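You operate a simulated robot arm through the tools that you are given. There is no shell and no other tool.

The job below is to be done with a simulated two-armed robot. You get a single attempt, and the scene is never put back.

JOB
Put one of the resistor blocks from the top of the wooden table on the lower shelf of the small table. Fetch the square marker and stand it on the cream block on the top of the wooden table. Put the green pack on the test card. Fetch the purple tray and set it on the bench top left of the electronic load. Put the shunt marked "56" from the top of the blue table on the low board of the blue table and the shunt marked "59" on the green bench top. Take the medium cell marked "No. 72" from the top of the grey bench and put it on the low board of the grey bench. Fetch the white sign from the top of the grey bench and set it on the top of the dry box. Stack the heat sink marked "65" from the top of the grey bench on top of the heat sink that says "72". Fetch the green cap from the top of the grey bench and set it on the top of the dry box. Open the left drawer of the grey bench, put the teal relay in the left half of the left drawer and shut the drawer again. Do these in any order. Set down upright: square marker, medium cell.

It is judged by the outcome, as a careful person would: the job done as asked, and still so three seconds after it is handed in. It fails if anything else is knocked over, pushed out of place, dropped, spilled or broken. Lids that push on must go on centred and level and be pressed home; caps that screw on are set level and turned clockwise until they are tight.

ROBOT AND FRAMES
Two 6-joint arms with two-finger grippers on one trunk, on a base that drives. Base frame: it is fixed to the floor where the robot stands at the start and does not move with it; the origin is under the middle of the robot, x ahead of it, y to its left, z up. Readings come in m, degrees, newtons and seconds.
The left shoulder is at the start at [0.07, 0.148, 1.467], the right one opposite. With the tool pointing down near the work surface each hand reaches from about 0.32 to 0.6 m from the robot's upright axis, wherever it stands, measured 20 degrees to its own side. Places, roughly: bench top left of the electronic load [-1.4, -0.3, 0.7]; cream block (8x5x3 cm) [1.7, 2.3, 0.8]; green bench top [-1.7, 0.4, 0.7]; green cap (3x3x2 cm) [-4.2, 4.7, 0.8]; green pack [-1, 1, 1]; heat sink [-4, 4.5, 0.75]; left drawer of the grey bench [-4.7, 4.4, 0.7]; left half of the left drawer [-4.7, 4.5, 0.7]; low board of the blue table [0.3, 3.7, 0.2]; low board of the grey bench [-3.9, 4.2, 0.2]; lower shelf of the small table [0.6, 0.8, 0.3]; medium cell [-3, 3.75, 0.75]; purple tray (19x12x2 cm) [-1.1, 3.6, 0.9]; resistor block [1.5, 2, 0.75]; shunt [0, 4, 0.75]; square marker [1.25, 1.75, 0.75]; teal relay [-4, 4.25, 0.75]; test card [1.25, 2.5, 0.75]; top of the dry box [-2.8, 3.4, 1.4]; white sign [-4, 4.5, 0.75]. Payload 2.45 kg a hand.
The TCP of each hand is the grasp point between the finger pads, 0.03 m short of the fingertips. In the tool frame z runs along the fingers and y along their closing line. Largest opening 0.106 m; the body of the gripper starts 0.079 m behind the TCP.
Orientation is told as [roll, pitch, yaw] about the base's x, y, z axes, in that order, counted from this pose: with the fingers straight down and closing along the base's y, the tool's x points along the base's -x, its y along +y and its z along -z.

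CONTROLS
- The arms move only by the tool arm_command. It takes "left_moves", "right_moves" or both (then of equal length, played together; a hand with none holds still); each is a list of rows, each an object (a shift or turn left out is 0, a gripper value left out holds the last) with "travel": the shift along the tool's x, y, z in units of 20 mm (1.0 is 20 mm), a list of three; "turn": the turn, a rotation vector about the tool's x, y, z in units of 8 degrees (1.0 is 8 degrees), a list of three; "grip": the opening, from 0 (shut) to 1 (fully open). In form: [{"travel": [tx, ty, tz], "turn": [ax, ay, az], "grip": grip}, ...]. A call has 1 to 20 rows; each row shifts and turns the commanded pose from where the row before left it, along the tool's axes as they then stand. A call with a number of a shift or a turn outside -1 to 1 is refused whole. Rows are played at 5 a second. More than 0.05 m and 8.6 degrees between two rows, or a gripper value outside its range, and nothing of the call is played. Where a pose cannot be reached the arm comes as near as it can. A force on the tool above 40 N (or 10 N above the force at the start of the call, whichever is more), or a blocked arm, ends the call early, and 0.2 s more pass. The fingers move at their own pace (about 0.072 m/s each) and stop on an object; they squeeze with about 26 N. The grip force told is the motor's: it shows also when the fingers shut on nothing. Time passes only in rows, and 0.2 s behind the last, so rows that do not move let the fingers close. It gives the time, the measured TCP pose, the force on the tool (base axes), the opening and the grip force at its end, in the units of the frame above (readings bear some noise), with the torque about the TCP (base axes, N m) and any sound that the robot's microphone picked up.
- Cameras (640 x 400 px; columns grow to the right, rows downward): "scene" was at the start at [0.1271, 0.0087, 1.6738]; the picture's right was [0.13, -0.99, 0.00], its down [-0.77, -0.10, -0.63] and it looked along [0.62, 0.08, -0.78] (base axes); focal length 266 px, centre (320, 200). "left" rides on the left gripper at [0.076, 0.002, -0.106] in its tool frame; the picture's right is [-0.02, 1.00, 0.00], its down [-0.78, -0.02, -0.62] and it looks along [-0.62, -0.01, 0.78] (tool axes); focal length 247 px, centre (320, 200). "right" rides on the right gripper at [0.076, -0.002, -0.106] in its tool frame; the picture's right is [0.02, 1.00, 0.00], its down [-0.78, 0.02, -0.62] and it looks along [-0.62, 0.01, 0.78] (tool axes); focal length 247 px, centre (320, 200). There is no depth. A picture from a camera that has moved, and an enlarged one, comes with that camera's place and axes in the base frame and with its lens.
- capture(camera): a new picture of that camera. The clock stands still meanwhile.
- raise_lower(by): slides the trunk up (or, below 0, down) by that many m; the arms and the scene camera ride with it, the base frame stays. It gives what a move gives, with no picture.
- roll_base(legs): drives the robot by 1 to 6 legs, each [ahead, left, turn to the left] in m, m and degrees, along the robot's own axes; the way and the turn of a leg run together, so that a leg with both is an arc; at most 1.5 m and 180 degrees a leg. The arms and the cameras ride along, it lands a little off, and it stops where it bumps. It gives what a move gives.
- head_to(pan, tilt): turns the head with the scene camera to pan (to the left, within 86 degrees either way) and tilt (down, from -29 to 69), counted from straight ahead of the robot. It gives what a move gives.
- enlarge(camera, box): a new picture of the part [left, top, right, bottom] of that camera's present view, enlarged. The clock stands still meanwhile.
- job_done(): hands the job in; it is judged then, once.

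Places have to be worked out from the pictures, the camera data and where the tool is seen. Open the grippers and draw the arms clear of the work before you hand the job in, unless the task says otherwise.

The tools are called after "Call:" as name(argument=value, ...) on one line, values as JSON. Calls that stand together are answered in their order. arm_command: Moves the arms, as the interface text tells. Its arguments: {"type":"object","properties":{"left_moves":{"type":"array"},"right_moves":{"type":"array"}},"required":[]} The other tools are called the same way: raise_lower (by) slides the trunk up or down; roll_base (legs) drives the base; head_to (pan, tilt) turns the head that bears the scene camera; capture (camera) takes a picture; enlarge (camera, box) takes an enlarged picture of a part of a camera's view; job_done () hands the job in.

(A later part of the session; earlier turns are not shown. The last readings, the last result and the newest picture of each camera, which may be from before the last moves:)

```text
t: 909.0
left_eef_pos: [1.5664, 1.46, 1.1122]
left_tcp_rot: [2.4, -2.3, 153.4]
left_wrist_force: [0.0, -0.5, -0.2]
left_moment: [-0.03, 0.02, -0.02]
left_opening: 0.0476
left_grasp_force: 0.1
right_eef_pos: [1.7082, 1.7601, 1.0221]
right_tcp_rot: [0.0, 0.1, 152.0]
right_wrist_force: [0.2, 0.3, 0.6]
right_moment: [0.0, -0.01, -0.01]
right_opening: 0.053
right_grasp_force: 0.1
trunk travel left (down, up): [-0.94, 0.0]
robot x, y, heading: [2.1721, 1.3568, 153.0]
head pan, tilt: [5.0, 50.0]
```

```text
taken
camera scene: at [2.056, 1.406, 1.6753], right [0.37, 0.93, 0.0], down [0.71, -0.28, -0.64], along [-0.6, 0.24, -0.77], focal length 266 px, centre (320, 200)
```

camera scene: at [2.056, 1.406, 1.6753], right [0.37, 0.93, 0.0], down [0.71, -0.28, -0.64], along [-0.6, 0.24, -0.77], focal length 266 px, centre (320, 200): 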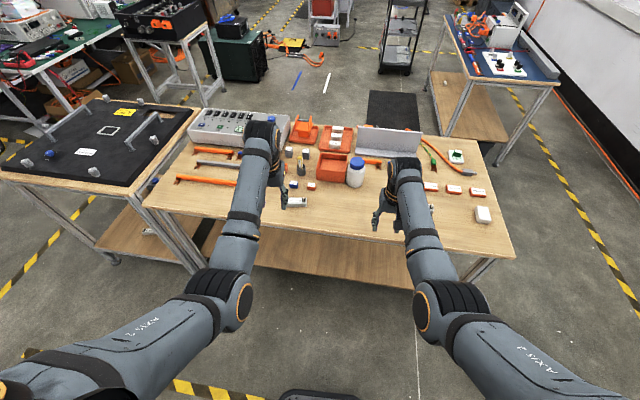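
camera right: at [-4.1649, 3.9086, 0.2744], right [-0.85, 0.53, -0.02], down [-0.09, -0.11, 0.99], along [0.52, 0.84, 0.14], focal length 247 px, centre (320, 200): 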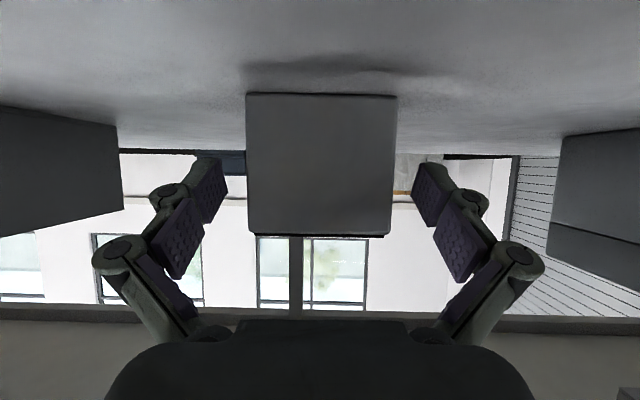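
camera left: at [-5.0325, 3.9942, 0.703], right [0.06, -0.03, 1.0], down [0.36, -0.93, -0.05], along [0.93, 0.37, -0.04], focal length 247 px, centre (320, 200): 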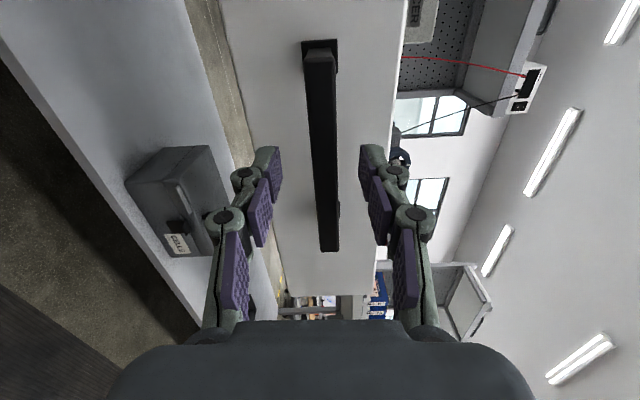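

I correct the heading, move to the same stance as for the first marker grasp, and level the left hand.

Call:
roll_base(legs=[[0, 0, -4.2], [0, 0.057, 0], [0.39, 0, 0]])

Call:
arm_command(left_moves=[{"turn": [0.3, 0.3, 0], "grip": 0.6}, {"turn": [0, -1, 0]}, {"turn": [0, -1, 0]}, {"turn": [0, -1, 0]}, {"turn": [0, -1, 0]}, {}])

Call:
head_to(pan=5, tilt=60)

Call:
capture(camera="left")

Call:
enlarge(camera="scene", box=[235, 150, 345, 235])

```text
t: 912.4
left_eef_pos: [1.2167, 1.6583, 1.115]
left_tcp_rot: [2.4, -2.4, 149.0]
left_wrist_force: [0.2, -0.6, 1.1]
left_moment: [-0.02, -0.01, 0.02]
left_opening: 0.0476
left_grasp_force: 0.1
right_eef_pos: [1.3785, 1.9454, 1.0224]
right_tcp_rot: [0.0, -0.1, 147.3]
right_wrist_force: [0.9, -1.1, 0.9]
right_moment: [-0.04, 0.01, 0.02]
right_opening: 0.0532
right_grasp_force: 0.0
trunk travel left (down, up): [-0.94, 0.0]
robot x, y, heading: [1.8099, 1.5037, 148.6]
head pan, tilt: [5.0, 50.0]
```

```text
t: 913.8
left_eef_pos: [1.214, 1.6598, 1.1135]
left_tcp_rot: [0.0, -32.1, 149.0]
left_wrist_force: [0.2, -0.2, 0.1]
left_moment: [-0.01, -0.01, -0.02]
left_opening: 0.0639
left_grasp_force: 0.0
right_eef_pos: [1.3774, 1.9471, 1.0229]
right_tcp_rot: [-0.1, 0.1, 147.5]
right_wrist_force: [0.6, 0.2, -0.2]
right_moment: [0.0, 0.02, -0.01]
right_opening: 0.053
right_grasp_force: 0.2
trunk travel left (down, up): [-0.94, 0.0]
robot x, y, heading: [1.8061, 1.5069, 148.8]
head pan, tilt: [5.0, 50.0]
```

```text
t: 914.6
left_eef_pos: [1.2134, 1.6588, 1.1133]
left_tcp_rot: [0.0, -31.9, 148.9]
left_wrist_force: [-0.1, -0.3, 0.3]
left_moment: [0.0, 0.02, 0.02]
left_opening: 0.0636
left_grasp_force: 0.0
right_eef_pos: [1.377, 1.9475, 1.0223]
right_tcp_rot: [-0.1, 0.0, 147.4]
right_wrist_force: [0.1, 0.0, 0.1]
right_moment: [-0.03, 0.02, 0.0]
right_opening: 0.0529
right_grasp_force: 0.1
trunk travel left (down, up): [-0.94, 0.0]
robot x, y, heading: [1.8062, 1.5078, 148.7]
head pan, tilt: [5.0, 60.0]
```

```text
taken
camera left: at [1.3158, 1.595, 1.1635], right [-0.53, -0.85, 0.01], down [-0.28, 0.19, 0.94], along [-0.8, 0.5, -0.34], focal length 247 px, centre (320, 200)
```

left: 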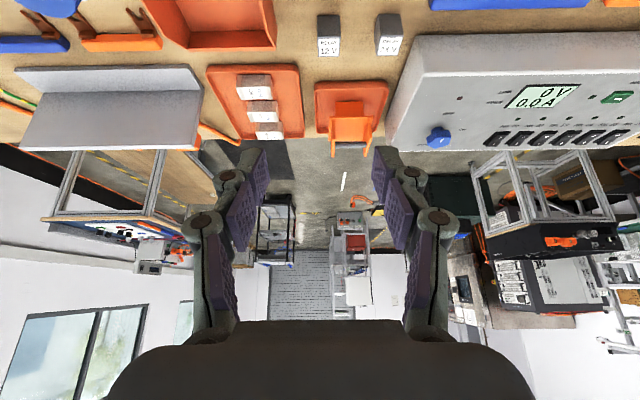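

```text
4.71 times, centred on (290, 192) of scene
camera zoom: at [1.7063, 1.5627, 1.6627], right [0.44, 0.9, 0.0], down [0.78, -0.38, -0.5], along [-0.45, 0.22, -0.87], focal length 1250 px, centre (461, 235)
```

zoom: 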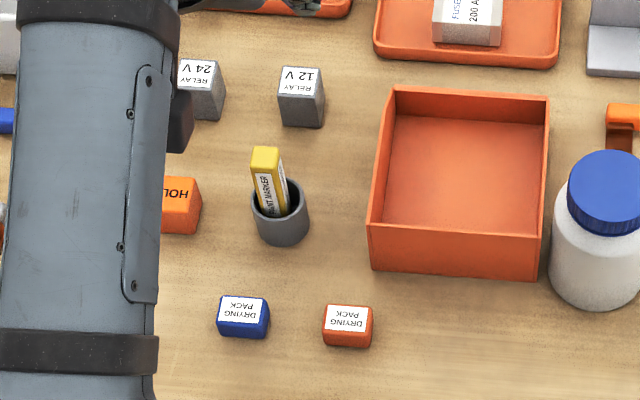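

The stance matches the earlier one and the marker is where it was. I bring the left hand to the pre-grasp point along the tool axis and check.

Call:
arm_command(left_moves=[{"travel": [0.96, 0.15, 0.93]}, {"travel": [0.96, 0.15, 0.93]}, {"travel": [0.96, 0.15, 0.93]}, {"travel": [0.96, 0.15, 0.93]}, {"travel": [0.96, 0.15, 0.93]}, {"travel": [0, 0, 1]}, {"travel": [0, 0, 1]}, {}])

Call:
capture(camera="left")

```text
t: 916.4
left_eef_pos: [1.2162, 1.6399, 0.9495]
left_tcp_rot: [-0.1, -31.9, 149.0]
left_wrist_force: [1.0, 1.2, -0.6]
left_moment: [-0.01, 0.02, 0.01]
left_opening: 0.0637
left_grasp_force: 0.1
right_eef_pos: [1.3784, 1.9465, 1.0232]
right_tcp_rot: [0.0, 0.1, 147.5]
right_wrist_force: [-0.1, 0.1, -0.3]
right_moment: [-0.01, 0.02, 0.0]
right_opening: 0.0529
right_grasp_force: 0.1
trunk travel left (down, up): [-0.94, 0.0]
robot x, y, heading: [1.805, 1.5058, 148.7]
head pan, tilt: [5.0, 60.0]
```

```text
taken
camera left: at [1.3181, 1.5754, 1.0], right [-0.53, -0.85, 0.01], down [-0.28, 0.19, 0.94], along [-0.8, 0.5, -0.34], focal length 247 px, centre (320, 200)
```

left: 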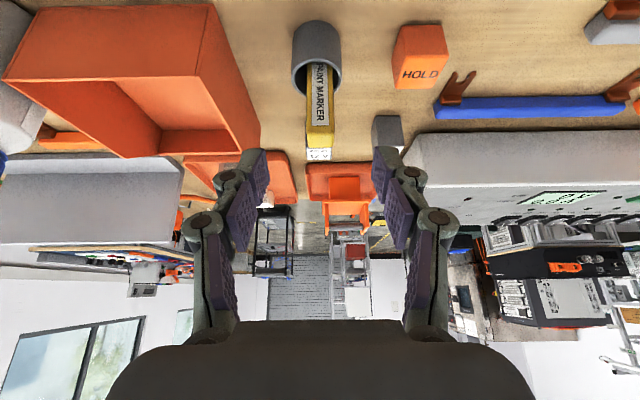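

The marker is centred. I advance 8 cm to the earlier grasp height and close.

Call:
arm_command(left_moves=[{"travel": [0, 0, 1]}, {"travel": [0, 0, 1]}, {"travel": [0, 0, 1]}, {"travel": [0, 0, 0.95]}, {}, {"grip": 0.3}, {"grip": 0.15}, {"grip": 0}, {"grip": 0}])

Call:
capture(camera="left")

```text
t: 918.4
left_eef_pos: [1.1785, 1.6623, 0.8807]
left_tcp_rot: [0.0, -31.9, 149.0]
left_wrist_force: [-0.2, -0.1, 0.9]
left_moment: [0.03, -0.02, -0.01]
left_opening: 0.0179
left_grasp_force: 26.0
right_eef_pos: [1.3777, 1.9473, 1.0233]
right_tcp_rot: [0.0, 0.1, 147.5]
right_wrist_force: [-0.7, 1.0, 0.4]
right_moment: [0.01, -0.01, -0.01]
right_opening: 0.0531
right_grasp_force: 0.0
trunk travel left (down, up): [-0.94, 0.0]
robot x, y, heading: [1.8044, 1.5063, 148.6]
head pan, tilt: [5.0, 60.0]
```

```text
taken
camera left: at [1.2814, 1.5976, 0.9313], right [-0.53, -0.85, 0.01], down [-0.28, 0.19, 0.94], along [-0.8, 0.5, -0.34], focal length 247 px, centre (320, 200)
```

left: 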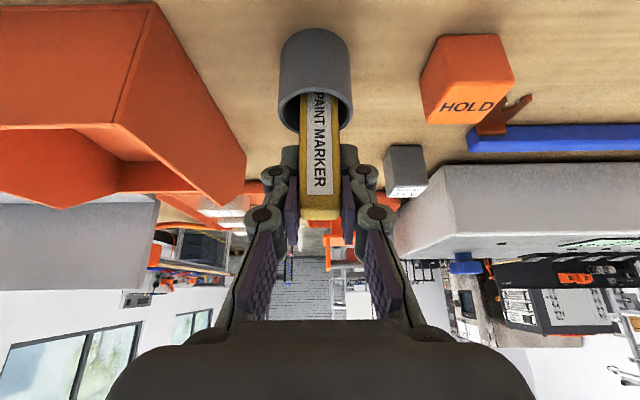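

The marker is gripped (18 mm). I lift it straight out of the cup and look at how vertical it hangs.

Call:
arm_command(left_moves=[{"travel": [-0.27, 0, -0.42]}, {"travel": [-0.27, 0, -0.42]}, {"travel": [-0.53, 0, -0.85]}, {"travel": [-0.53, 0, -0.85]}, {"travel": [-0.53, 0, -0.85]}, {"travel": [-0.53, 0, -0.85]}, {"travel": [-0.53, 0, -0.85]}, {}])

Call:
roll_base(legs=[[-0.35, 0, 0]])

Call:
head_to(pan=20, tilt=45)

Call:
capture(camera="scene")

Call:
capture(camera="left")

```text
t: 920.2
left_eef_pos: [1.1805, 1.6614, 1.0011]
left_tcp_rot: [0.0, -32.0, 148.9]
left_wrist_force: [0.8, -0.2, -0.6]
left_moment: [-0.01, 0.04, -0.01]
left_opening: 0.0181
left_grasp_force: 26.4
right_eef_pos: [1.3783, 1.9483, 1.0223]
right_tcp_rot: [0.1, 0.2, 147.4]
right_wrist_force: [-0.3, -0.3, 0.8]
right_moment: [-0.02, 0.02, -0.01]
right_opening: 0.0531
right_grasp_force: 0.0
trunk travel left (down, up): [-0.94, 0.0]
robot x, y, heading: [1.8086, 1.5092, 148.7]
head pan, tilt: [5.0, 60.0]
```

```text
t: 922.5
left_eef_pos: [1.486, 1.4773, 1.0004]
left_tcp_rot: [0.1, -31.8, 149.1]
left_wrist_force: [-1.2, 0.5, 0.6]
left_moment: [-0.02, 0.0, -0.03]
left_opening: 0.0182
left_grasp_force: 26.4
right_eef_pos: [1.6835, 1.7625, 1.0214]
right_tcp_rot: [0.0, 0.2, 147.6]
right_wrist_force: [0.3, 0.1, -0.4]
right_moment: [-0.01, -0.02, -0.02]
right_opening: 0.0531
right_grasp_force: 0.0
trunk travel left (down, up): [-0.94, 0.0]
robot x, y, heading: [2.1172, 1.3195, 148.7]
head pan, tilt: [5.0, 60.0]
```

```text
t: 923.2
left_eef_pos: [1.4868, 1.4765, 1.0024]
left_tcp_rot: [-0.1, -31.9, 149.0]
left_wrist_force: [-0.5, 0.0, -1.1]
left_moment: [-0.01, 0.02, -0.01]
left_opening: 0.0176
left_grasp_force: 25.5
right_eef_pos: [1.6852, 1.762, 1.0232]
right_tcp_rot: [0.1, 0.1, 147.6]
right_wrist_force: [0.3, 0.1, -0.3]
right_moment: [0.01, 0.02, 0.02]
right_opening: 0.0532
right_grasp_force: 0.1
trunk travel left (down, up): [-0.94, 0.0]
robot x, y, heading: [2.1149, 1.3243, 148.6]
head pan, tilt: [20.0, 45.0]
```

```text
taken
camera scene: at [1.9944, 1.3624, 1.6822], right [0.19, 0.98, 0.0], down [0.69, -0.14, -0.71], along [-0.69, 0.14, -0.71], focal length 266 px, centre (320, 200)
```

scene: 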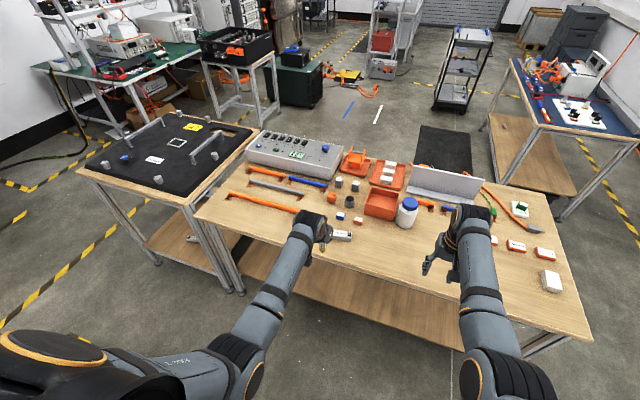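

```text
taken
camera left: at [1.5896, 1.4108, 1.0526], right [-0.53, -0.85, 0.01], down [-0.28, 0.19, 0.94], along [-0.8, 0.5, -0.34], focal length 247 px, centre (320, 200)
```

left: 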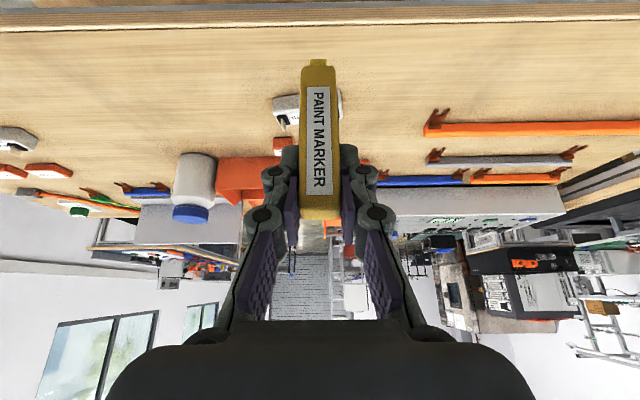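

The marker is out. To judge whether it is exactly vertical fore-and-aft, I turn the right hand so its camera looks at the marker from the side.

Call:
arm_command(right_moves=[{"turn": [0, 0, -1]}, {"turn": [0, 0, -1]}, {"turn": [0, 0, -1]}, {"turn": [0, 0, -1]}, {"turn": [0, 0, -1]}, {"turn": [0, 0, -1]}, {"turn": [0, 0, -1]}, {"turn": [0, 0, -1]}, {"turn": [0, 0, -1]}, {"turn": [0, 0, -1]}, {"turn": [0, 0, -1]}, {"turn": [0, -1, 0]}, {"turn": [0, -1, 0]}, {"turn": [0, -1, 0]}, {"turn": [0, -1, 0]}, {"turn": [0, -1, 0]}, {"turn": [0, -1, 0]}, {}])

Call:
capture(camera="right")

```text
t: 927.0
left_eef_pos: [1.487, 1.4751, 1.002]
left_tcp_rot: [0.0, -31.8, 149.2]
left_wrist_force: [0.0, 0.3, -1.3]
left_moment: [-0.03, -0.01, -0.01]
left_opening: 0.018
left_grasp_force: 25.8
right_eef_pos: [1.6838, 1.7599, 1.0222]
right_tcp_rot: [0.2, -48.0, -124.5]
right_wrist_force: [-0.2, -0.4, 0.9]
right_moment: [-0.01, -0.01, -0.04]
right_opening: 0.0529
right_grasp_force: 0.0
trunk travel left (down, up): [-0.94, 0.0]
robot x, y, heading: [2.1155, 1.318, 148.9]
head pan, tilt: [20.0, 45.0]
```

```text
taken
camera right: at [1.7574, 1.8682, 1.038], right [0.83, -0.55, -0.01], down [-0.02, -0.06, 1.0], along [-0.55, -0.83, -0.06], focal length 247 px, centre (320, 200)
```

right: 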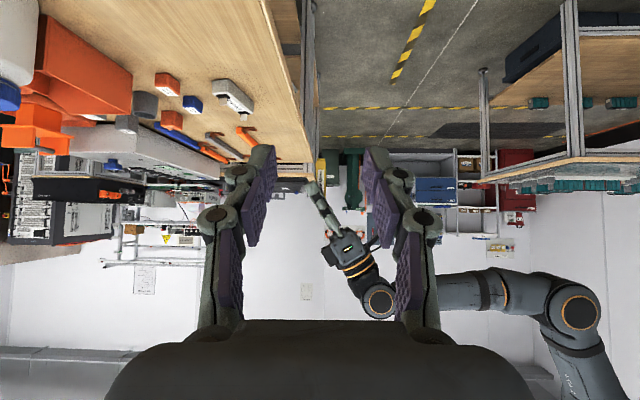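

The side view shows the marker in the left hand; I enlarge it.

Call:
enlarge(camera="right", box=[290, 140, 360, 260])

```text
3.33 times, centred on (325, 200) of right
camera zoom: at [1.7574, 1.8682, 1.038], right [0.83, -0.55, -0.01], down [-0.02, -0.06, 1.0], along [-0.55, -0.83, -0.06], focal length 823 px, centre (303, 200)
```

zoom: 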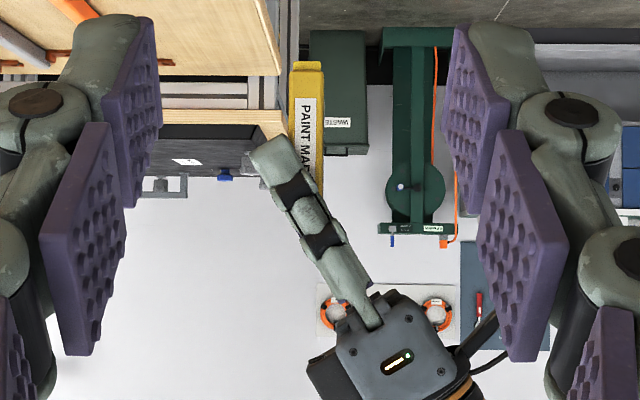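

I enlarge further to measure the marker's edges.

Call:
enlarge(camera="right", box=[308, 154, 334, 202])

```text
8.33 times, centred on (321, 178) of right
camera zoom: at [1.7574, 1.8682, 1.038], right [0.83, -0.55, -0.01], down [-0.02, -0.06, 1.0], along [-0.55, -0.83, -0.06], focal length 2058 px, centre (312, 383)
```

zoom: 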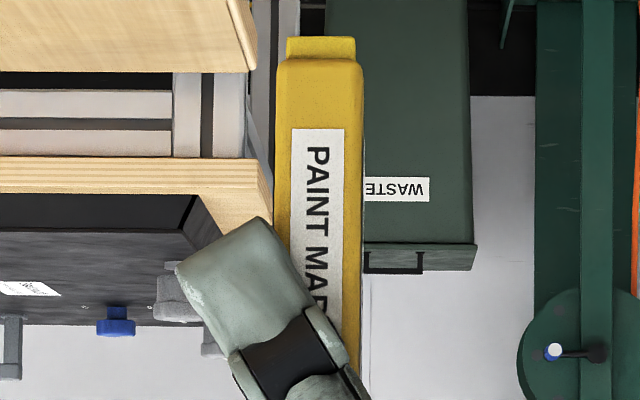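

The marker hangs vertical within about 1°. I turn the right hand back and drive north to the cream block.

Call:
arm_command(right_moves=[{"turn": [0, 1, 0]}, {"turn": [0, 1, 0]}, {"turn": [0, 1, 0]}, {"turn": [0, 1, 0]}, {"turn": [0, 1, 0]}, {"turn": [0, 1, 0]}, {"turn": [0, 0, 1]}, {"turn": [0, 0, 1]}, {"turn": [0, 0, 1]}, {"turn": [0, 0, 1]}, {"turn": [0, 0, 1]}, {"turn": [0, 0, 1]}, {"turn": [0, 0, 1]}, {"turn": [0, 0, 1]}, {"turn": [0, 0, 1]}, {"turn": [0, 0, 1]}, {"turn": [0, 0, 1]}, {}])

Call:
roll_base(legs=[[0, -0.78, 0]])

Call:
head_to(pan=20, tilt=50)

Call:
capture(camera="scene")

Call:
enlarge(camera="scene", box=[230, 130, 370, 240])

```text
t: 930.8
left_eef_pos: [1.488, 1.4761, 1.0009]
left_tcp_rot: [0.1, -31.9, 149.2]
left_wrist_force: [0.6, 0.1, -0.3]
left_moment: [0.01, 0.04, 0.03]
left_opening: 0.0182
left_grasp_force: 25.8
right_eef_pos: [1.6831, 1.7606, 1.0222]
right_tcp_rot: [0.0, 0.1, 147.6]
right_wrist_force: [0.5, 1.0, -0.3]
right_moment: [0.01, -0.02, -0.01]
right_opening: 0.0532
right_grasp_force: 0.0
trunk travel left (down, up): [-0.94, 0.0]
robot x, y, heading: [2.1118, 1.3216, 148.8]
head pan, tilt: [20.0, 45.0]
```

```text
t: 935.1
left_eef_pos: [1.8954, 2.1548, 1.0024]
left_tcp_rot: [0.0, -31.9, 149.6]
left_wrist_force: [-0.4, 0.9, -1.4]
left_moment: [0.02, 0.04, -0.02]
left_opening: 0.0181
left_grasp_force: 26.8
right_eef_pos: [2.0896, 2.4422, 1.0232]
right_tcp_rot: [-0.2, 0.1, 148.1]
right_wrist_force: [-0.1, 0.7, -0.5]
right_moment: [0.02, -0.02, 0.02]
right_opening: 0.0528
right_grasp_force: 0.1
trunk travel left (down, up): [-0.94, 0.0]
robot x, y, heading: [2.5237, 2.0064, 149.5]
head pan, tilt: [20.0, 45.0]
```

```text
t: 935.8
left_eef_pos: [1.8965, 2.155, 1.002]
left_tcp_rot: [0.0, -31.9, 149.7]
left_wrist_force: [-0.4, 0.5, 0.1]
left_moment: [0.04, -0.02, 0.0]
left_opening: 0.0182
left_grasp_force: 25.9
right_eef_pos: [2.0897, 2.4429, 1.0231]
right_tcp_rot: [0.0, 0.1, 148.2]
right_wrist_force: [0.0, -1.1, -0.1]
right_moment: [0.02, -0.03, 0.02]
right_opening: 0.0532
right_grasp_force: 0.0
trunk travel left (down, up): [-0.94, 0.0]
robot x, y, heading: [2.5249, 2.0062, 149.4]
head pan, tilt: [20.0, 50.0]
```

```text
taken
camera scene: at [2.4081, 2.0474, 1.6753], right [0.18, 0.98, 0.0], down [0.75, -0.14, -0.64], along [-0.63, 0.12, -0.77], focal length 266 px, centre (320, 200)
```

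scene: 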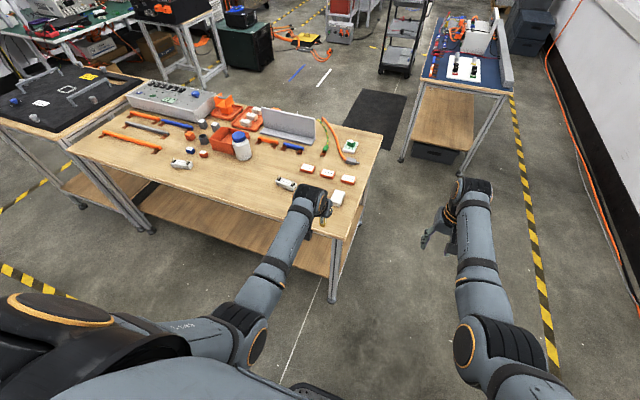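

```text
3.64 times, centred on (300, 185) of scene
camera zoom: at [2.4081, 2.0474, 1.6753], right [0.18, 0.98, 0.0], down [0.75, -0.14, -0.64], along [-0.63, 0.12, -0.77], focal length 966 px, centre (393, 254)
```

zoom: 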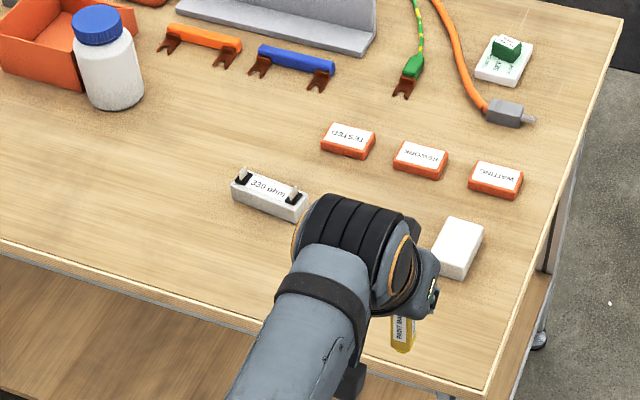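

The cream block is centred at about (1.704, 2.257). I drive 0.2 m ahead so the marker comes over it, then check alignment with both cameras.

Call:
roll_base(legs=[[0.2, 0.01, 0]])

Call:
capture(camera="left")

Call:
head_to(pan=25, tilt=58)

Call:
enlarge(camera="scene", box=[250, 150, 390, 260])

```text
t: 937.4
left_eef_pos: [1.7201, 2.248, 1.0041]
left_tcp_rot: [0.0, -32.1, 149.6]
left_wrist_force: [-0.9, -0.3, -0.5]
left_moment: [0.02, -0.01, 0.04]
left_opening: 0.018
left_grasp_force: 25.7
right_eef_pos: [1.9142, 2.5352, 1.0252]
right_tcp_rot: [-0.1, -0.1, 148.3]
right_wrist_force: [0.5, 0.3, 0.9]
right_moment: [-0.01, 0.03, -0.01]
right_opening: 0.0532
right_grasp_force: 0.0
trunk travel left (down, up): [-0.94, 0.0]
robot x, y, heading: [2.3472, 2.1009, 149.4]
head pan, tilt: [20.0, 50.0]
```

```text
taken
camera left: at [1.8231, 2.1842, 1.0539], right [-0.52, -0.85, 0.01], down [-0.28, 0.18, 0.94], along [-0.81, 0.49, -0.33], focal length 247 px, centre (320, 200)
```

left: 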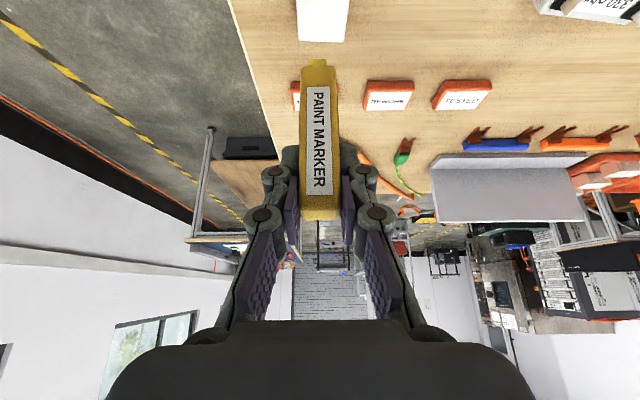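

```text
t: 938.1
left_eef_pos: [1.7189, 2.2486, 1.0022]
left_tcp_rot: [0.1, -31.9, 149.7]
left_wrist_force: [-0.5, -0.4, 0.2]
left_moment: [0.01, -0.04, 0.02]
left_opening: 0.0179
left_grasp_force: 26.2
right_eef_pos: [1.9113, 2.5365, 1.0228]
right_tcp_rot: [0.0, 0.0, 148.2]
right_wrist_force: [-0.5, 0.2, 0.4]
right_moment: [0.05, 0.01, 0.03]
right_opening: 0.0529
right_grasp_force: 0.0
trunk travel left (down, up): [-0.94, 0.0]
robot x, y, heading: [2.3491, 2.1006, 149.3]
head pan, tilt: [25.0, 58.0]
```

```text
3.64 times, centred on (320, 205) of scene
camera zoom: at [2.2373, 2.1332, 1.6651], right [0.1, 1.0, 0.0], down [0.84, -0.08, -0.53], along [-0.53, 0.05, -0.85], focal length 966 px, centre (320, 182)
```

zoom: 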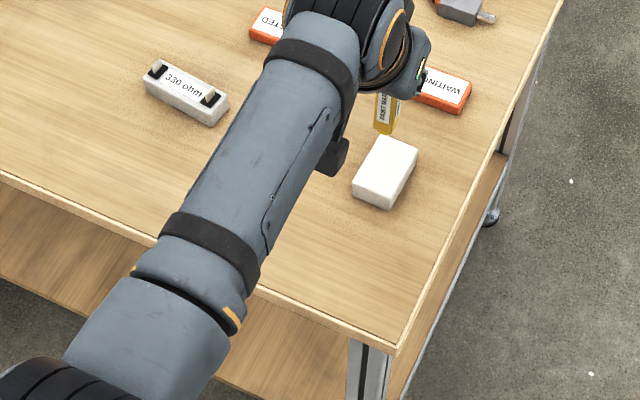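

The marker is 1.2 cm short of the block's centre. I shift forward and lower to just above the block.

Call:
arm_command(left_moves=[{"travel": [-0.5, 0, 0.32]}, {"travel": [0.53, 0, 0.85]}, {"travel": [0.53, 0, 0.85]}, {"travel": [0.4, 0, 0.64]}, {}])

Call:
capture(camera="left")

Call:
enlarge(camera="scene", box=[290, 160, 370, 220])

```text
t: 939.3
left_eef_pos: [1.7073, 2.2549, 0.9465]
left_tcp_rot: [0.0, -31.9, 149.7]
left_wrist_force: [0.4, 0.1, 0.1]
left_moment: [0.0, 0.01, -0.01]
left_opening: 0.0179
left_grasp_force: 25.9
right_eef_pos: [1.912, 2.5371, 1.0239]
right_tcp_rot: [0.0, 0.2, 148.3]
right_wrist_force: [-0.7, -0.2, 0.3]
right_moment: [0.03, 0.01, 0.0]
right_opening: 0.0528
right_grasp_force: 0.1
trunk travel left (down, up): [-0.94, 0.0]
robot x, y, heading: [2.347, 2.1027, 149.4]
head pan, tilt: [25.0, 58.0]
```

```text
taken
camera left: at [1.8098, 2.1915, 0.9969], right [-0.52, -0.85, 0.01], down [-0.28, 0.18, 0.94], along [-0.81, 0.49, -0.34], focal length 247 px, centre (320, 200)
```

left: 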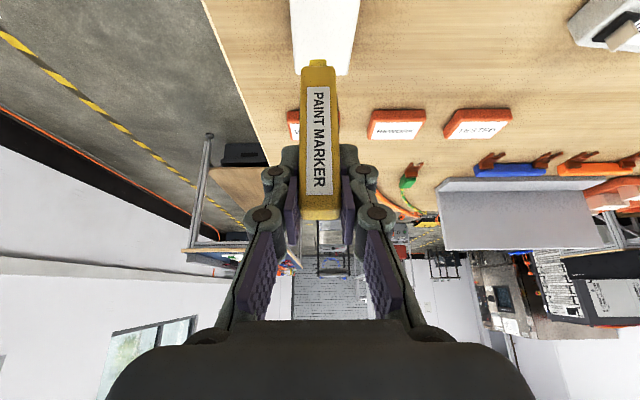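

```text
6.67 times, centred on (330, 190) of scene
camera zoom: at [2.237, 2.1334, 1.6651], right [0.1, 1.0, 0.0], down [0.84, -0.08, -0.53], along [-0.53, 0.05, -0.85], focal length 1772 px, centre (253, 267)
```

zoom: 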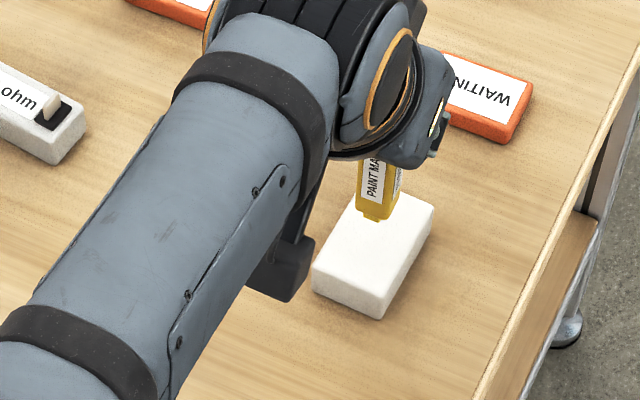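

The marker's foot is over the block's centre. I lower in 2 mm steps.

Call:
arm_command(left_moves=[{"travel": [0.053, 0, 0.085]}, {"travel": [0.053, 0, 0.085]}, {"travel": [0.053, 0, 0.085]}, {"travel": [0.053, 0, 0.085]}, {"travel": [0.053, 0, 0.085]}, {"travel": [0.053, 0, 0.085]}, {"travel": [0.053, 0, 0.085]}, {}])

Call:
arm_command(left_moves=[{"travel": [0.027, 0, 0.043]}, {"travel": [0.027, 0, 0.043]}, {"travel": [0.027, 0, 0.043]}, {}])

```text
t: 941.1
left_eef_pos: [1.7065, 2.255, 0.9326]
left_tcp_rot: [0.1, -31.9, 149.7]
left_wrist_force: [0.2, -0.2, -1.0]
left_moment: [0.02, -0.03, -0.01]
left_opening: 0.0181
left_grasp_force: 25.3
right_eef_pos: [1.9114, 2.5366, 1.0245]
right_tcp_rot: [0.0, 0.1, 148.2]
right_wrist_force: [-0.7, -0.2, -0.9]
right_moment: [0.0, 0.02, 0.01]
right_opening: 0.0529
right_grasp_force: 0.1
trunk travel left (down, up): [-0.94, 0.0]
robot x, y, heading: [2.3402, 2.1049, 149.3]
head pan, tilt: [25.0, 58.0]
```

```text
t: 942.1
left_eef_pos: [1.708, 2.2537, 0.9297]
left_tcp_rot: [0.1, -31.9, 149.7]
left_wrist_force: [-0.1, -0.4, 0.4]
left_moment: [0.01, -0.02, 0.02]
left_opening: 0.0181
left_grasp_force: 26.1
right_eef_pos: [1.9123, 2.5363, 1.0228]
right_tcp_rot: [0.0, 0.1, 148.2]
right_wrist_force: [0.0, -0.5, 1.0]
right_moment: [-0.03, 0.02, 0.0]
right_opening: 0.0528
right_grasp_force: 0.0
trunk travel left (down, up): [-0.94, 0.0]
robot x, y, heading: [2.3456, 2.1008, 149.1]
head pan, tilt: [25.0, 58.0]
```

No contact at z=0.930. I continue with 1 mm steps.

Call:
arm_command(left_moves=[{"travel": [0.027, 0, 0.043]}, {"travel": [0.027, 0, 0.043]}, {"travel": [0.027, 0, 0.043]}, {}])

Call:
enlarge(camera="scene", box=[310, 165, 360, 205])

```text
t: 943.1
left_eef_pos: [1.7083, 2.2535, 0.9267]
left_tcp_rot: [0.1, -31.9, 149.7]
left_wrist_force: [0.4, -0.3, -0.4]
left_moment: [0.01, 0.0, 0.0]
left_opening: 0.0179
left_grasp_force: 26.2
right_eef_pos: [1.9113, 2.5365, 1.0223]
right_tcp_rot: [0.1, 0.0, 148.1]
right_wrist_force: [1.1, -0.4, -0.3]
right_moment: [-0.02, -0.01, -0.01]
right_opening: 0.053
right_grasp_force: 0.2
trunk travel left (down, up): [-0.94, 0.0]
robot x, y, heading: [2.3497, 2.1022, 149.4]
head pan, tilt: [25.0, 58.0]
```

```text
10.00 times, centred on (335, 185) of scene
camera zoom: at [2.2368, 2.1335, 1.6651], right [0.1, 1.0, 0.0], down [0.84, -0.08, -0.53], along [-0.53, 0.05, -0.85], focal length 2657 px, centre (170, 350)
```

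zoom: 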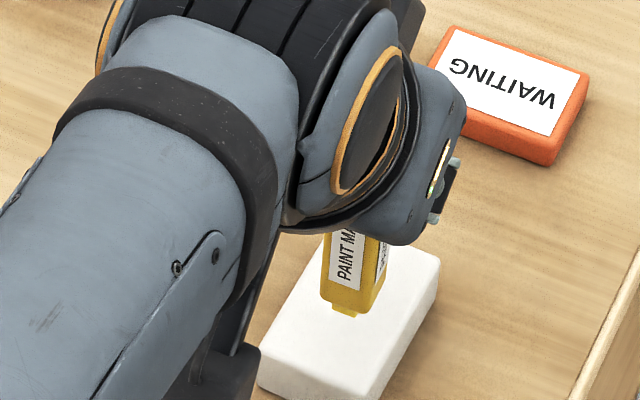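

Still slightly above the block. I lower further in 1 mm steps, watching for the first contact force.

Call:
arm_command(left_moves=[{"travel": [0.027, 0, 0.043]}, {"travel": [0.027, 0, 0.043]}, {"travel": [0.027, 0, 0.043]}, {}])

Call:
arm_command(left_moves=[{"travel": [0.027, 0, 0.043]}, {"travel": [0.027, 0, 0.043]}, {}])

Call:
arm_command(left_moves=[{"travel": [0.027, 0, 0.043]}, {"travel": [0.027, 0, 0.043]}, {}])

```text
t: 944.1
left_eef_pos: [1.7075, 2.2548, 0.923]
left_tcp_rot: [0.1, -31.8, 149.7]
left_wrist_force: [-0.2, -0.5, -0.9]
left_moment: [0.01, -0.04, 0.04]
left_opening: 0.0183
left_grasp_force: 26.0
right_eef_pos: [1.9113, 2.5362, 1.0239]
right_tcp_rot: [0.1, 0.1, 148.2]
right_wrist_force: [0.5, -0.6, -0.4]
right_moment: [0.02, 0.0, 0.0]
right_opening: 0.053
right_grasp_force: 0.0
trunk travel left (down, up): [-0.94, 0.0]
robot x, y, heading: [2.3483, 2.1006, 149.4]
head pan, tilt: [25.0, 58.0]
```

```text
t: 944.9
left_eef_pos: [1.708, 2.2537, 0.9211]
left_tcp_rot: [0.0, -31.8, 149.7]
left_wrist_force: [1.0, 0.3, -0.4]
left_moment: [0.01, -0.01, 0.01]
left_opening: 0.0178
left_grasp_force: 25.9
right_eef_pos: [1.9129, 2.5369, 1.0229]
right_tcp_rot: [0.0, 0.1, 148.1]
right_wrist_force: [-0.3, -0.8, -0.1]
right_moment: [0.02, -0.03, 0.0]
right_opening: 0.0531
right_grasp_force: 0.0
trunk travel left (down, up): [-0.94, 0.0]
robot x, y, heading: [2.3446, 2.1033, 149.5]
head pan, tilt: [25.0, 58.0]
```

```text
t: 945.7
left_eef_pos: [1.7069, 2.2557, 0.92]
left_tcp_rot: [0.0, -31.9, 149.7]
left_wrist_force: [-0.4, 0.8, -0.8]
left_moment: [0.01, -0.03, -0.01]
left_opening: 0.0182
left_grasp_force: 26.5
right_eef_pos: [1.9114, 2.5361, 1.0227]
right_tcp_rot: [0.0, 0.1, 148.2]
right_wrist_force: [-0.7, 0.0, -0.1]
right_moment: [0.02, -0.01, -0.02]
right_opening: 0.0528
right_grasp_force: 0.0
trunk travel left (down, up): [-0.94, 0.0]
robot x, y, heading: [2.3471, 2.1018, 149.4]
head pan, tilt: [25.0, 58.0]
```

No contact yet at 0.920; I continue in small steps.

Call:
arm_command(left_moves=[{"travel": [0.027, 0, 0.043]}, {"travel": [0.027, 0, 0.043]}, {}])

Call:
arm_command(left_moves=[{"travel": [0.027, 0, 0.043]}, {"travel": [0.027, 0, 0.043]}, {}])

Call:
arm_command(left_moves=[{"travel": [0.027, 0, 0.043]}, {"travel": [0.027, 0, 0.043]}, {}])

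Call:
enlarge(camera="scene", box=[310, 165, 360, 205])

```text
t: 946.5
left_eef_pos: [1.7072, 2.2551, 0.9173]
left_tcp_rot: [0.0, -31.9, 149.8]
left_wrist_force: [1.0, 0.6, -0.7]
left_moment: [-0.01, 0.03, 0.03]
left_opening: 0.018
left_grasp_force: 26.1
right_eef_pos: [1.9118, 2.5374, 1.0234]
right_tcp_rot: [-0.1, 0.1, 148.2]
right_wrist_force: [1.1, 0.1, -1.3]
right_moment: [-0.02, 0.02, -0.03]
right_opening: 0.053
right_grasp_force: 0.0
trunk travel left (down, up): [-0.94, 0.0]
robot x, y, heading: [2.3492, 2.1027, 149.5]
head pan, tilt: [25.0, 58.0]
```

```text
t: 947.3
left_eef_pos: [1.706, 2.2548, 0.9142]
left_tcp_rot: [0.0, -31.9, 149.7]
left_wrist_force: [-0.2, 0.4, -0.9]
left_moment: [-0.02, -0.01, 0.01]
left_opening: 0.0179
left_grasp_force: 26.0
right_eef_pos: [1.9119, 2.5368, 1.0233]
right_tcp_rot: [0.0, 0.1, 148.3]
right_wrist_force: [-0.2, -0.2, -0.1]
right_moment: [-0.01, 0.0, 0.0]
right_opening: 0.0529
right_grasp_force: 0.0
trunk travel left (down, up): [-0.94, 0.0]
robot x, y, heading: [2.3492, 2.1035, 149.6]
head pan, tilt: [25.0, 58.0]
```

```text
t: 948.1
left_eef_pos: [1.7079, 2.2565, 0.9122]
left_tcp_rot: [0.0, -31.9, 149.7]
left_wrist_force: [0.5, -0.1, -0.4]
left_moment: [-0.04, 0.0, 0.02]
left_opening: 0.0179
left_grasp_force: 26.1
right_eef_pos: [1.9114, 2.5374, 1.0234]
right_tcp_rot: [0.1, 0.1, 148.2]
right_wrist_force: [-0.2, -0.2, -0.7]
right_moment: [0.01, -0.04, 0.01]
right_opening: 0.0527
right_grasp_force: 0.0
trunk travel left (down, up): [-0.94, 0.0]
robot x, y, heading: [2.3456, 2.1001, 149.4]
head pan, tilt: [25.0, 58.0]
```

```text
10.00 times, centred on (335, 185) of scene
camera zoom: at [2.2368, 2.1335, 1.6651], right [0.1, 1.0, 0.0], down [0.84, -0.08, -0.53], along [-0.53, 0.05, -0.85], focal length 2657 px, centre (170, 350)
```

zoom: 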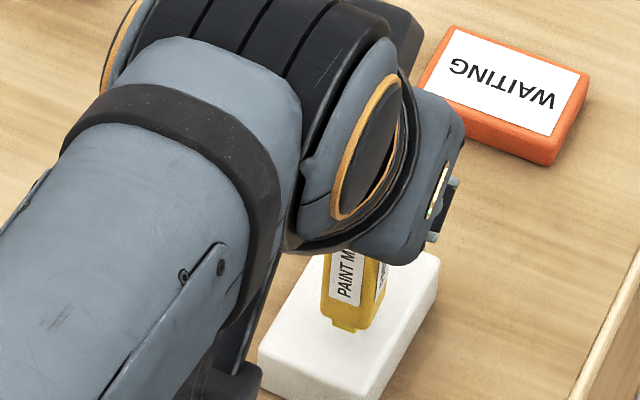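

Something is inconsistent with my height estimates, so I look from the wrist camera.

Call:
capture(camera="left")

Call:
enlarge(camera="left", box=[270, 20, 380, 110])

```text
taken
camera left: at [1.8095, 2.1924, 0.9634], right [-0.52, -0.85, 0.01], down [-0.28, 0.18, 0.94], along [-0.81, 0.49, -0.34], focal length 247 px, centre (320, 200)
```

left: 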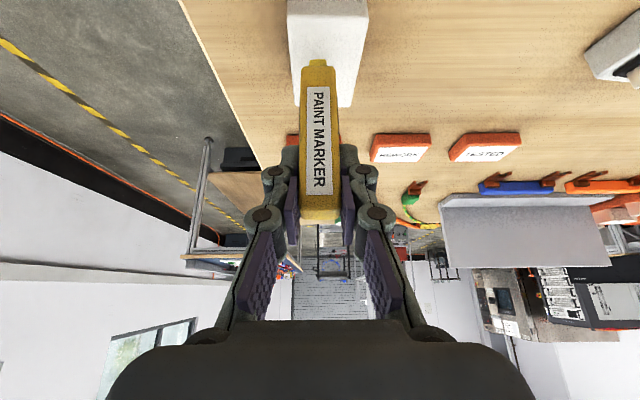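

```text
4.44 times, centred on (325, 65) of left
camera zoom: at [1.8095, 2.1924, 0.9634], right [-0.52, -0.85, 0.01], down [-0.28, 0.18, 0.94], along [-0.81, 0.49, -0.34], focal length 1098 px, centre (298, 800)
```

zoom: 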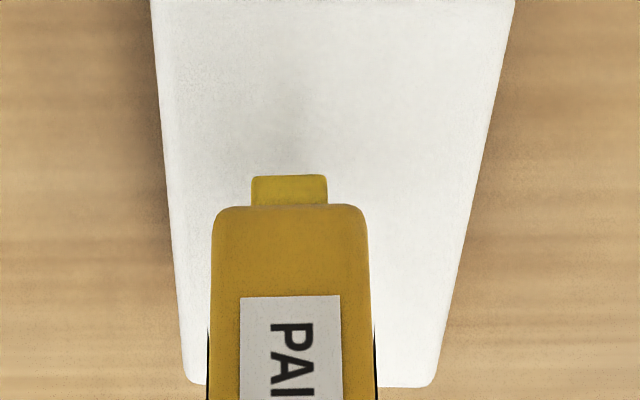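

The foot is within a couple of millimetres of the block's top. I continue in 1 mm steps.

Call:
arm_command(left_moves=[{"travel": [0.027, 0, 0.043]}, {}])

Call:
arm_command(left_moves=[{"travel": [0.027, 0, 0.043]}, {}])

Call:
arm_command(left_moves=[{"travel": [0.027, 0, 0.043]}, {}])

```text
t: 948.7
left_eef_pos: [1.7065, 2.2563, 0.9102]
left_tcp_rot: [0.0, -31.9, 149.6]
left_wrist_force: [-0.8, -0.6, -0.1]
left_moment: [-0.02, -0.01, 0.04]
left_opening: 0.0182
left_grasp_force: 25.3
right_eef_pos: [1.9122, 2.5373, 1.023]
right_tcp_rot: [0.0, 0.1, 148.2]
right_wrist_force: [-0.1, 0.4, -0.8]
right_moment: [-0.01, -0.01, 0.03]
right_opening: 0.0531
right_grasp_force: 0.1
trunk travel left (down, up): [-0.94, 0.0]
robot x, y, heading: [2.3534, 2.0993, 149.5]
head pan, tilt: [25.0, 58.0]
```

```text
t: 949.3
left_eef_pos: [1.7061, 2.2553, 0.9103]
left_tcp_rot: [0.0, -31.8, 149.7]
left_wrist_force: [-0.5, -0.4, -0.1]
left_moment: [0.0, -0.02, 0.0]
left_opening: 0.0183
left_grasp_force: 26.0
right_eef_pos: [1.9109, 2.5363, 1.0235]
right_tcp_rot: [0.0, 0.1, 148.2]
right_wrist_force: [-0.2, 0.0, -0.1]
right_moment: [-0.03, 0.01, 0.01]
right_opening: 0.053
right_grasp_force: 0.0
trunk travel left (down, up): [-0.94, 0.0]
robot x, y, heading: [2.3479, 2.103, 149.4]
head pan, tilt: [25.0, 58.0]
```

```text
t: 949.9
left_eef_pos: [1.707, 2.2555, 0.908]
left_tcp_rot: [0.0, -31.9, 149.6]
left_wrist_force: [-0.3, 0.0, -0.1]
left_moment: [-0.02, 0.0, 0.01]
left_opening: 0.018
left_grasp_force: 26.2
right_eef_pos: [1.9119, 2.5368, 1.0238]
right_tcp_rot: [0.1, 0.0, 148.1]
right_wrist_force: [0.0, -0.5, -0.3]
right_moment: [0.02, -0.03, 0.0]
right_opening: 0.0532
right_grasp_force: 0.0
trunk travel left (down, up): [-0.94, 0.0]
robot x, y, heading: [2.3488, 2.1046, 149.4]
head pan, tilt: [25.0, 58.0]
```

Still nothing; I keep going by 1–2 mm per reading.

Call:
arm_command(left_moves=[{"travel": [0.027, 0, 0.043]}, {"travel": [0.027, 0, 0.043]}, {}])

Call:
arm_command(left_moves=[{"travel": [0.027, 0, 0.043]}, {"travel": [0.027, 0, 0.043]}, {}])

Call:
arm_command(left_moves=[{"travel": [0.027, 0, 0.043]}, {"travel": [0.027, 0, 0.043]}, {}])

```text
t: 950.7
left_eef_pos: [1.7063, 2.2551, 0.9077]
left_tcp_rot: [0.1, -31.8, 149.6]
left_wrist_force: [0.0, -0.4, 0.4]
left_moment: [-0.01, 0.0, 0.0]
left_opening: 0.0181
left_grasp_force: 25.8
right_eef_pos: [1.911, 2.535, 1.0238]
right_tcp_rot: [0.0, 0.1, 148.3]
right_wrist_force: [-0.5, 0.0, 0.3]
right_moment: [0.01, 0.02, 0.03]
right_opening: 0.053
right_grasp_force: 0.1
trunk travel left (down, up): [-0.94, 0.0]
robot x, y, heading: [2.348, 2.1027, 149.8]
head pan, tilt: [25.0, 58.0]
```

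```text
t: 951.5
left_eef_pos: [1.7061, 2.2559, 0.9061]
left_tcp_rot: [0.0, -31.9, 149.8]
left_wrist_force: [0.8, -0.1, -0.1]
left_moment: [0.0, 0.0, 0.02]
left_opening: 0.0181
left_grasp_force: 25.8
right_eef_pos: [1.9124, 2.5365, 1.0228]
right_tcp_rot: [0.0, 0.1, 148.1]
right_wrist_force: [0.4, -0.1, 0.7]
right_moment: [0.02, -0.05, -0.02]
right_opening: 0.0532
right_grasp_force: 0.0
trunk travel left (down, up): [-0.94, 0.0]
robot x, y, heading: [2.3442, 2.1073, 149.5]
head pan, tilt: [25.0, 58.0]
```

```text
t: 952.3
left_eef_pos: [1.707, 2.2553, 0.9041]
left_tcp_rot: [0.0, -31.8, 149.7]
left_wrist_force: [0.6, 0.0, 0.1]
left_moment: [0.02, 0.02, 0.03]
left_opening: 0.0181
left_grasp_force: 26.1
right_eef_pos: [1.9127, 2.5372, 1.0236]
right_tcp_rot: [0.0, 0.1, 148.2]
right_wrist_force: [-0.3, -0.8, 0.3]
right_moment: [0.0, 0.04, -0.01]
right_opening: 0.0529
right_grasp_force: 0.1
trunk travel left (down, up): [-0.94, 0.0]
robot x, y, heading: [2.3492, 2.0994, 149.5]
head pan, tilt: [25.0, 58.0]
```

I check the picture again.

Call:
enlarge(camera="scene", box=[310, 170, 360, 210])

Call:
enlarge(camera="left", box=[280, 30, 370, 100])

```text
10.00 times, centred on (335, 190) of scene
camera zoom: at [2.2368, 2.1335, 1.6651], right [0.1, 1.0, 0.0], down [0.84, -0.08, -0.53], along [-0.53, 0.05, -0.85], focal length 2657 px, centre (170, 300)
```

zoom: 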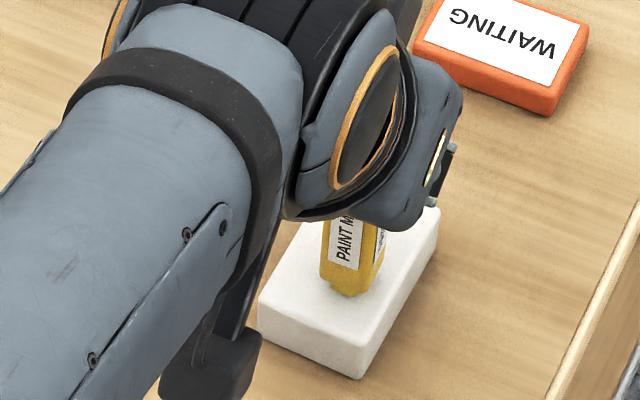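

```text
5.71 times, centred on (325, 65) of left
camera zoom: at [1.8093, 2.1925, 0.9541], right [-0.52, -0.85, 0.01], down [-0.28, 0.18, 0.94], along [-0.81, 0.49, -0.34], focal length 1411 px, centre (291, 971)
```

zoom: 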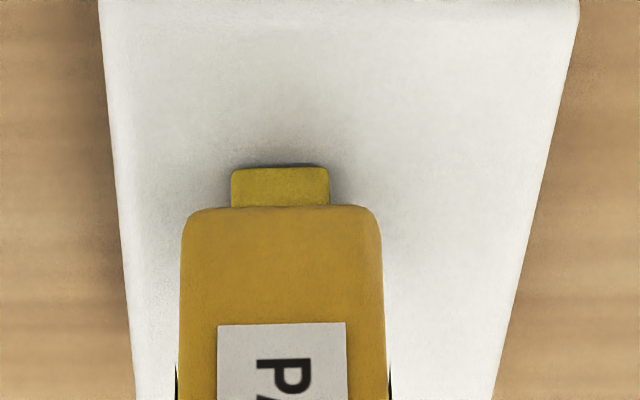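

A tight contact shadow appears at the foot: about to touch. I go on in 1 mm steps.

Call:
arm_command(left_moves=[{"travel": [0.027, 0, 0.043]}, {}])

Call:
arm_command(left_moves=[{"travel": [0.027, 0, 0.043]}, {}])

Call:
arm_command(left_moves=[{"travel": [0.027, 0, 0.043]}, {}])

```text
t: 952.9
left_eef_pos: [1.7056, 2.2563, 0.9029]
left_tcp_rot: [0.0, -31.9, 149.6]
left_wrist_force: [-0.5, -0.9, -0.5]
left_moment: [-0.01, -0.02, -0.02]
left_opening: 0.018
left_grasp_force: 25.7
right_eef_pos: [1.912, 2.5352, 1.0246]
right_tcp_rot: [0.0, 0.1, 148.2]
right_wrist_force: [-0.3, -0.5, 0.5]
right_moment: [0.01, 0.0, -0.01]
right_opening: 0.053
right_grasp_force: 0.1
trunk travel left (down, up): [-0.94, 0.0]
robot x, y, heading: [2.3469, 2.1012, 149.4]
head pan, tilt: [25.0, 58.0]
```

```text
t: 953.5
left_eef_pos: [1.7057, 2.2558, 0.9029]
left_tcp_rot: [0.0, -32.0, 149.7]
left_wrist_force: [-1.3, -1.6, 6.6]
left_moment: [-0.09, -0.01, -0.04]
left_opening: 0.0182
left_grasp_force: 26.2
right_eef_pos: [1.9121, 2.5355, 1.0233]
right_tcp_rot: [-0.1, 0.1, 148.1]
right_wrist_force: [-0.2, 0.3, -0.9]
right_moment: [-0.03, 0.03, 0.04]
right_opening: 0.053
right_grasp_force: 0.1
trunk travel left (down, up): [-0.94, 0.0]
robot x, y, heading: [2.3465, 2.0975, 149.4]
head pan, tilt: [25.0, 58.0]
```

```text
t: 954.1
left_eef_pos: [1.7068, 2.2566, 0.9025]
left_tcp_rot: [0.0, -32.1, 149.8]
left_wrist_force: [-0.5, -0.5, 11.1]
left_moment: [-0.09, 0.05, 0.02]
left_opening: 0.0178
left_grasp_force: 26.0
right_eef_pos: [1.9125, 2.5364, 1.0235]
right_tcp_rot: [0.0, 0.0, 148.1]
right_wrist_force: [0.0, -0.4, -0.6]
right_moment: [-0.02, -0.02, -0.01]
right_opening: 0.053
right_grasp_force: 0.0
trunk travel left (down, up): [-0.94, 0.0]
robot x, y, heading: [2.3488, 2.1059, 149.4]
head pan, tilt: [25.0, 58.0]
```

Contact: 11 N with negligible moment, so it stands squarely. I relieve about 0.7 mm, then open gradually and look before retreating.

Call:
arm_command(left_moves=[{"travel": [-0.02, 0, -0.03]}, {}, {"grip": 0.2}, {"grip": 0.22}, {"grip": 0.26}, {"grip": 0.32}, {"grip": 0.4}, {"grip": 0.5}, {}])

Call:
capture(camera="left")

Call:
enlarge(camera="scene", box=[300, 150, 370, 205])

```text
t: 956.1
left_eef_pos: [1.7066, 2.2556, 0.9017]
left_tcp_rot: [0.0, -31.9, 149.6]
left_wrist_force: [-0.5, -0.1, 0.6]
left_moment: [0.0, -0.01, -0.03]
left_opening: 0.053
left_grasp_force: 0.2
right_eef_pos: [1.9119, 2.5367, 1.0232]
right_tcp_rot: [-0.1, 0.1, 148.2]
right_wrist_force: [-0.4, 0.8, -0.2]
right_moment: [0.01, -0.01, 0.01]
right_opening: 0.0529
right_grasp_force: 0.1
trunk travel left (down, up): [-0.94, 0.0]
robot x, y, heading: [2.3457, 2.0998, 149.3]
head pan, tilt: [25.0, 58.0]
```

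```text
taken
camera left: at [1.8092, 2.1921, 0.9519], right [-0.52, -0.85, 0.01], down [-0.28, 0.18, 0.94], along [-0.81, 0.49, -0.34], focal length 247 px, centre (320, 200)
```

left: 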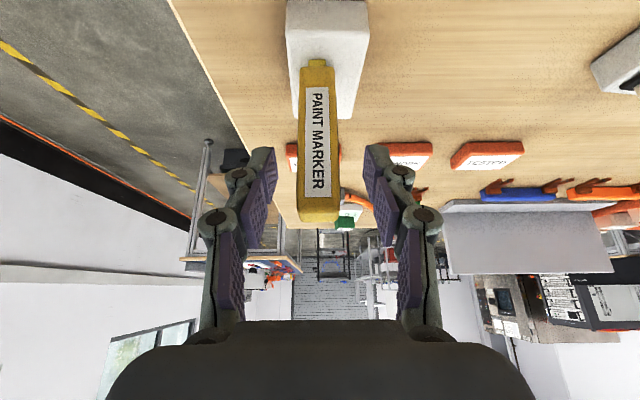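

```text
7.27 times, centred on (335, 178) of scene
camera zoom: at [2.2367, 2.1335, 1.6651], right [0.1, 1.0, 0.0], down [0.84, -0.08, -0.53], along [-0.53, 0.05, -0.85], focal length 1933 px, centre (211, 364)
```

zoom: 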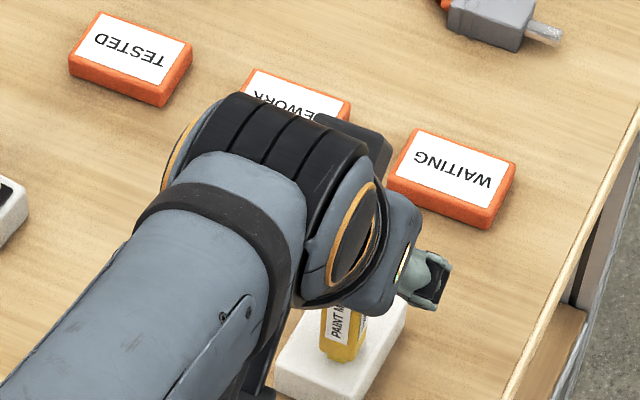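

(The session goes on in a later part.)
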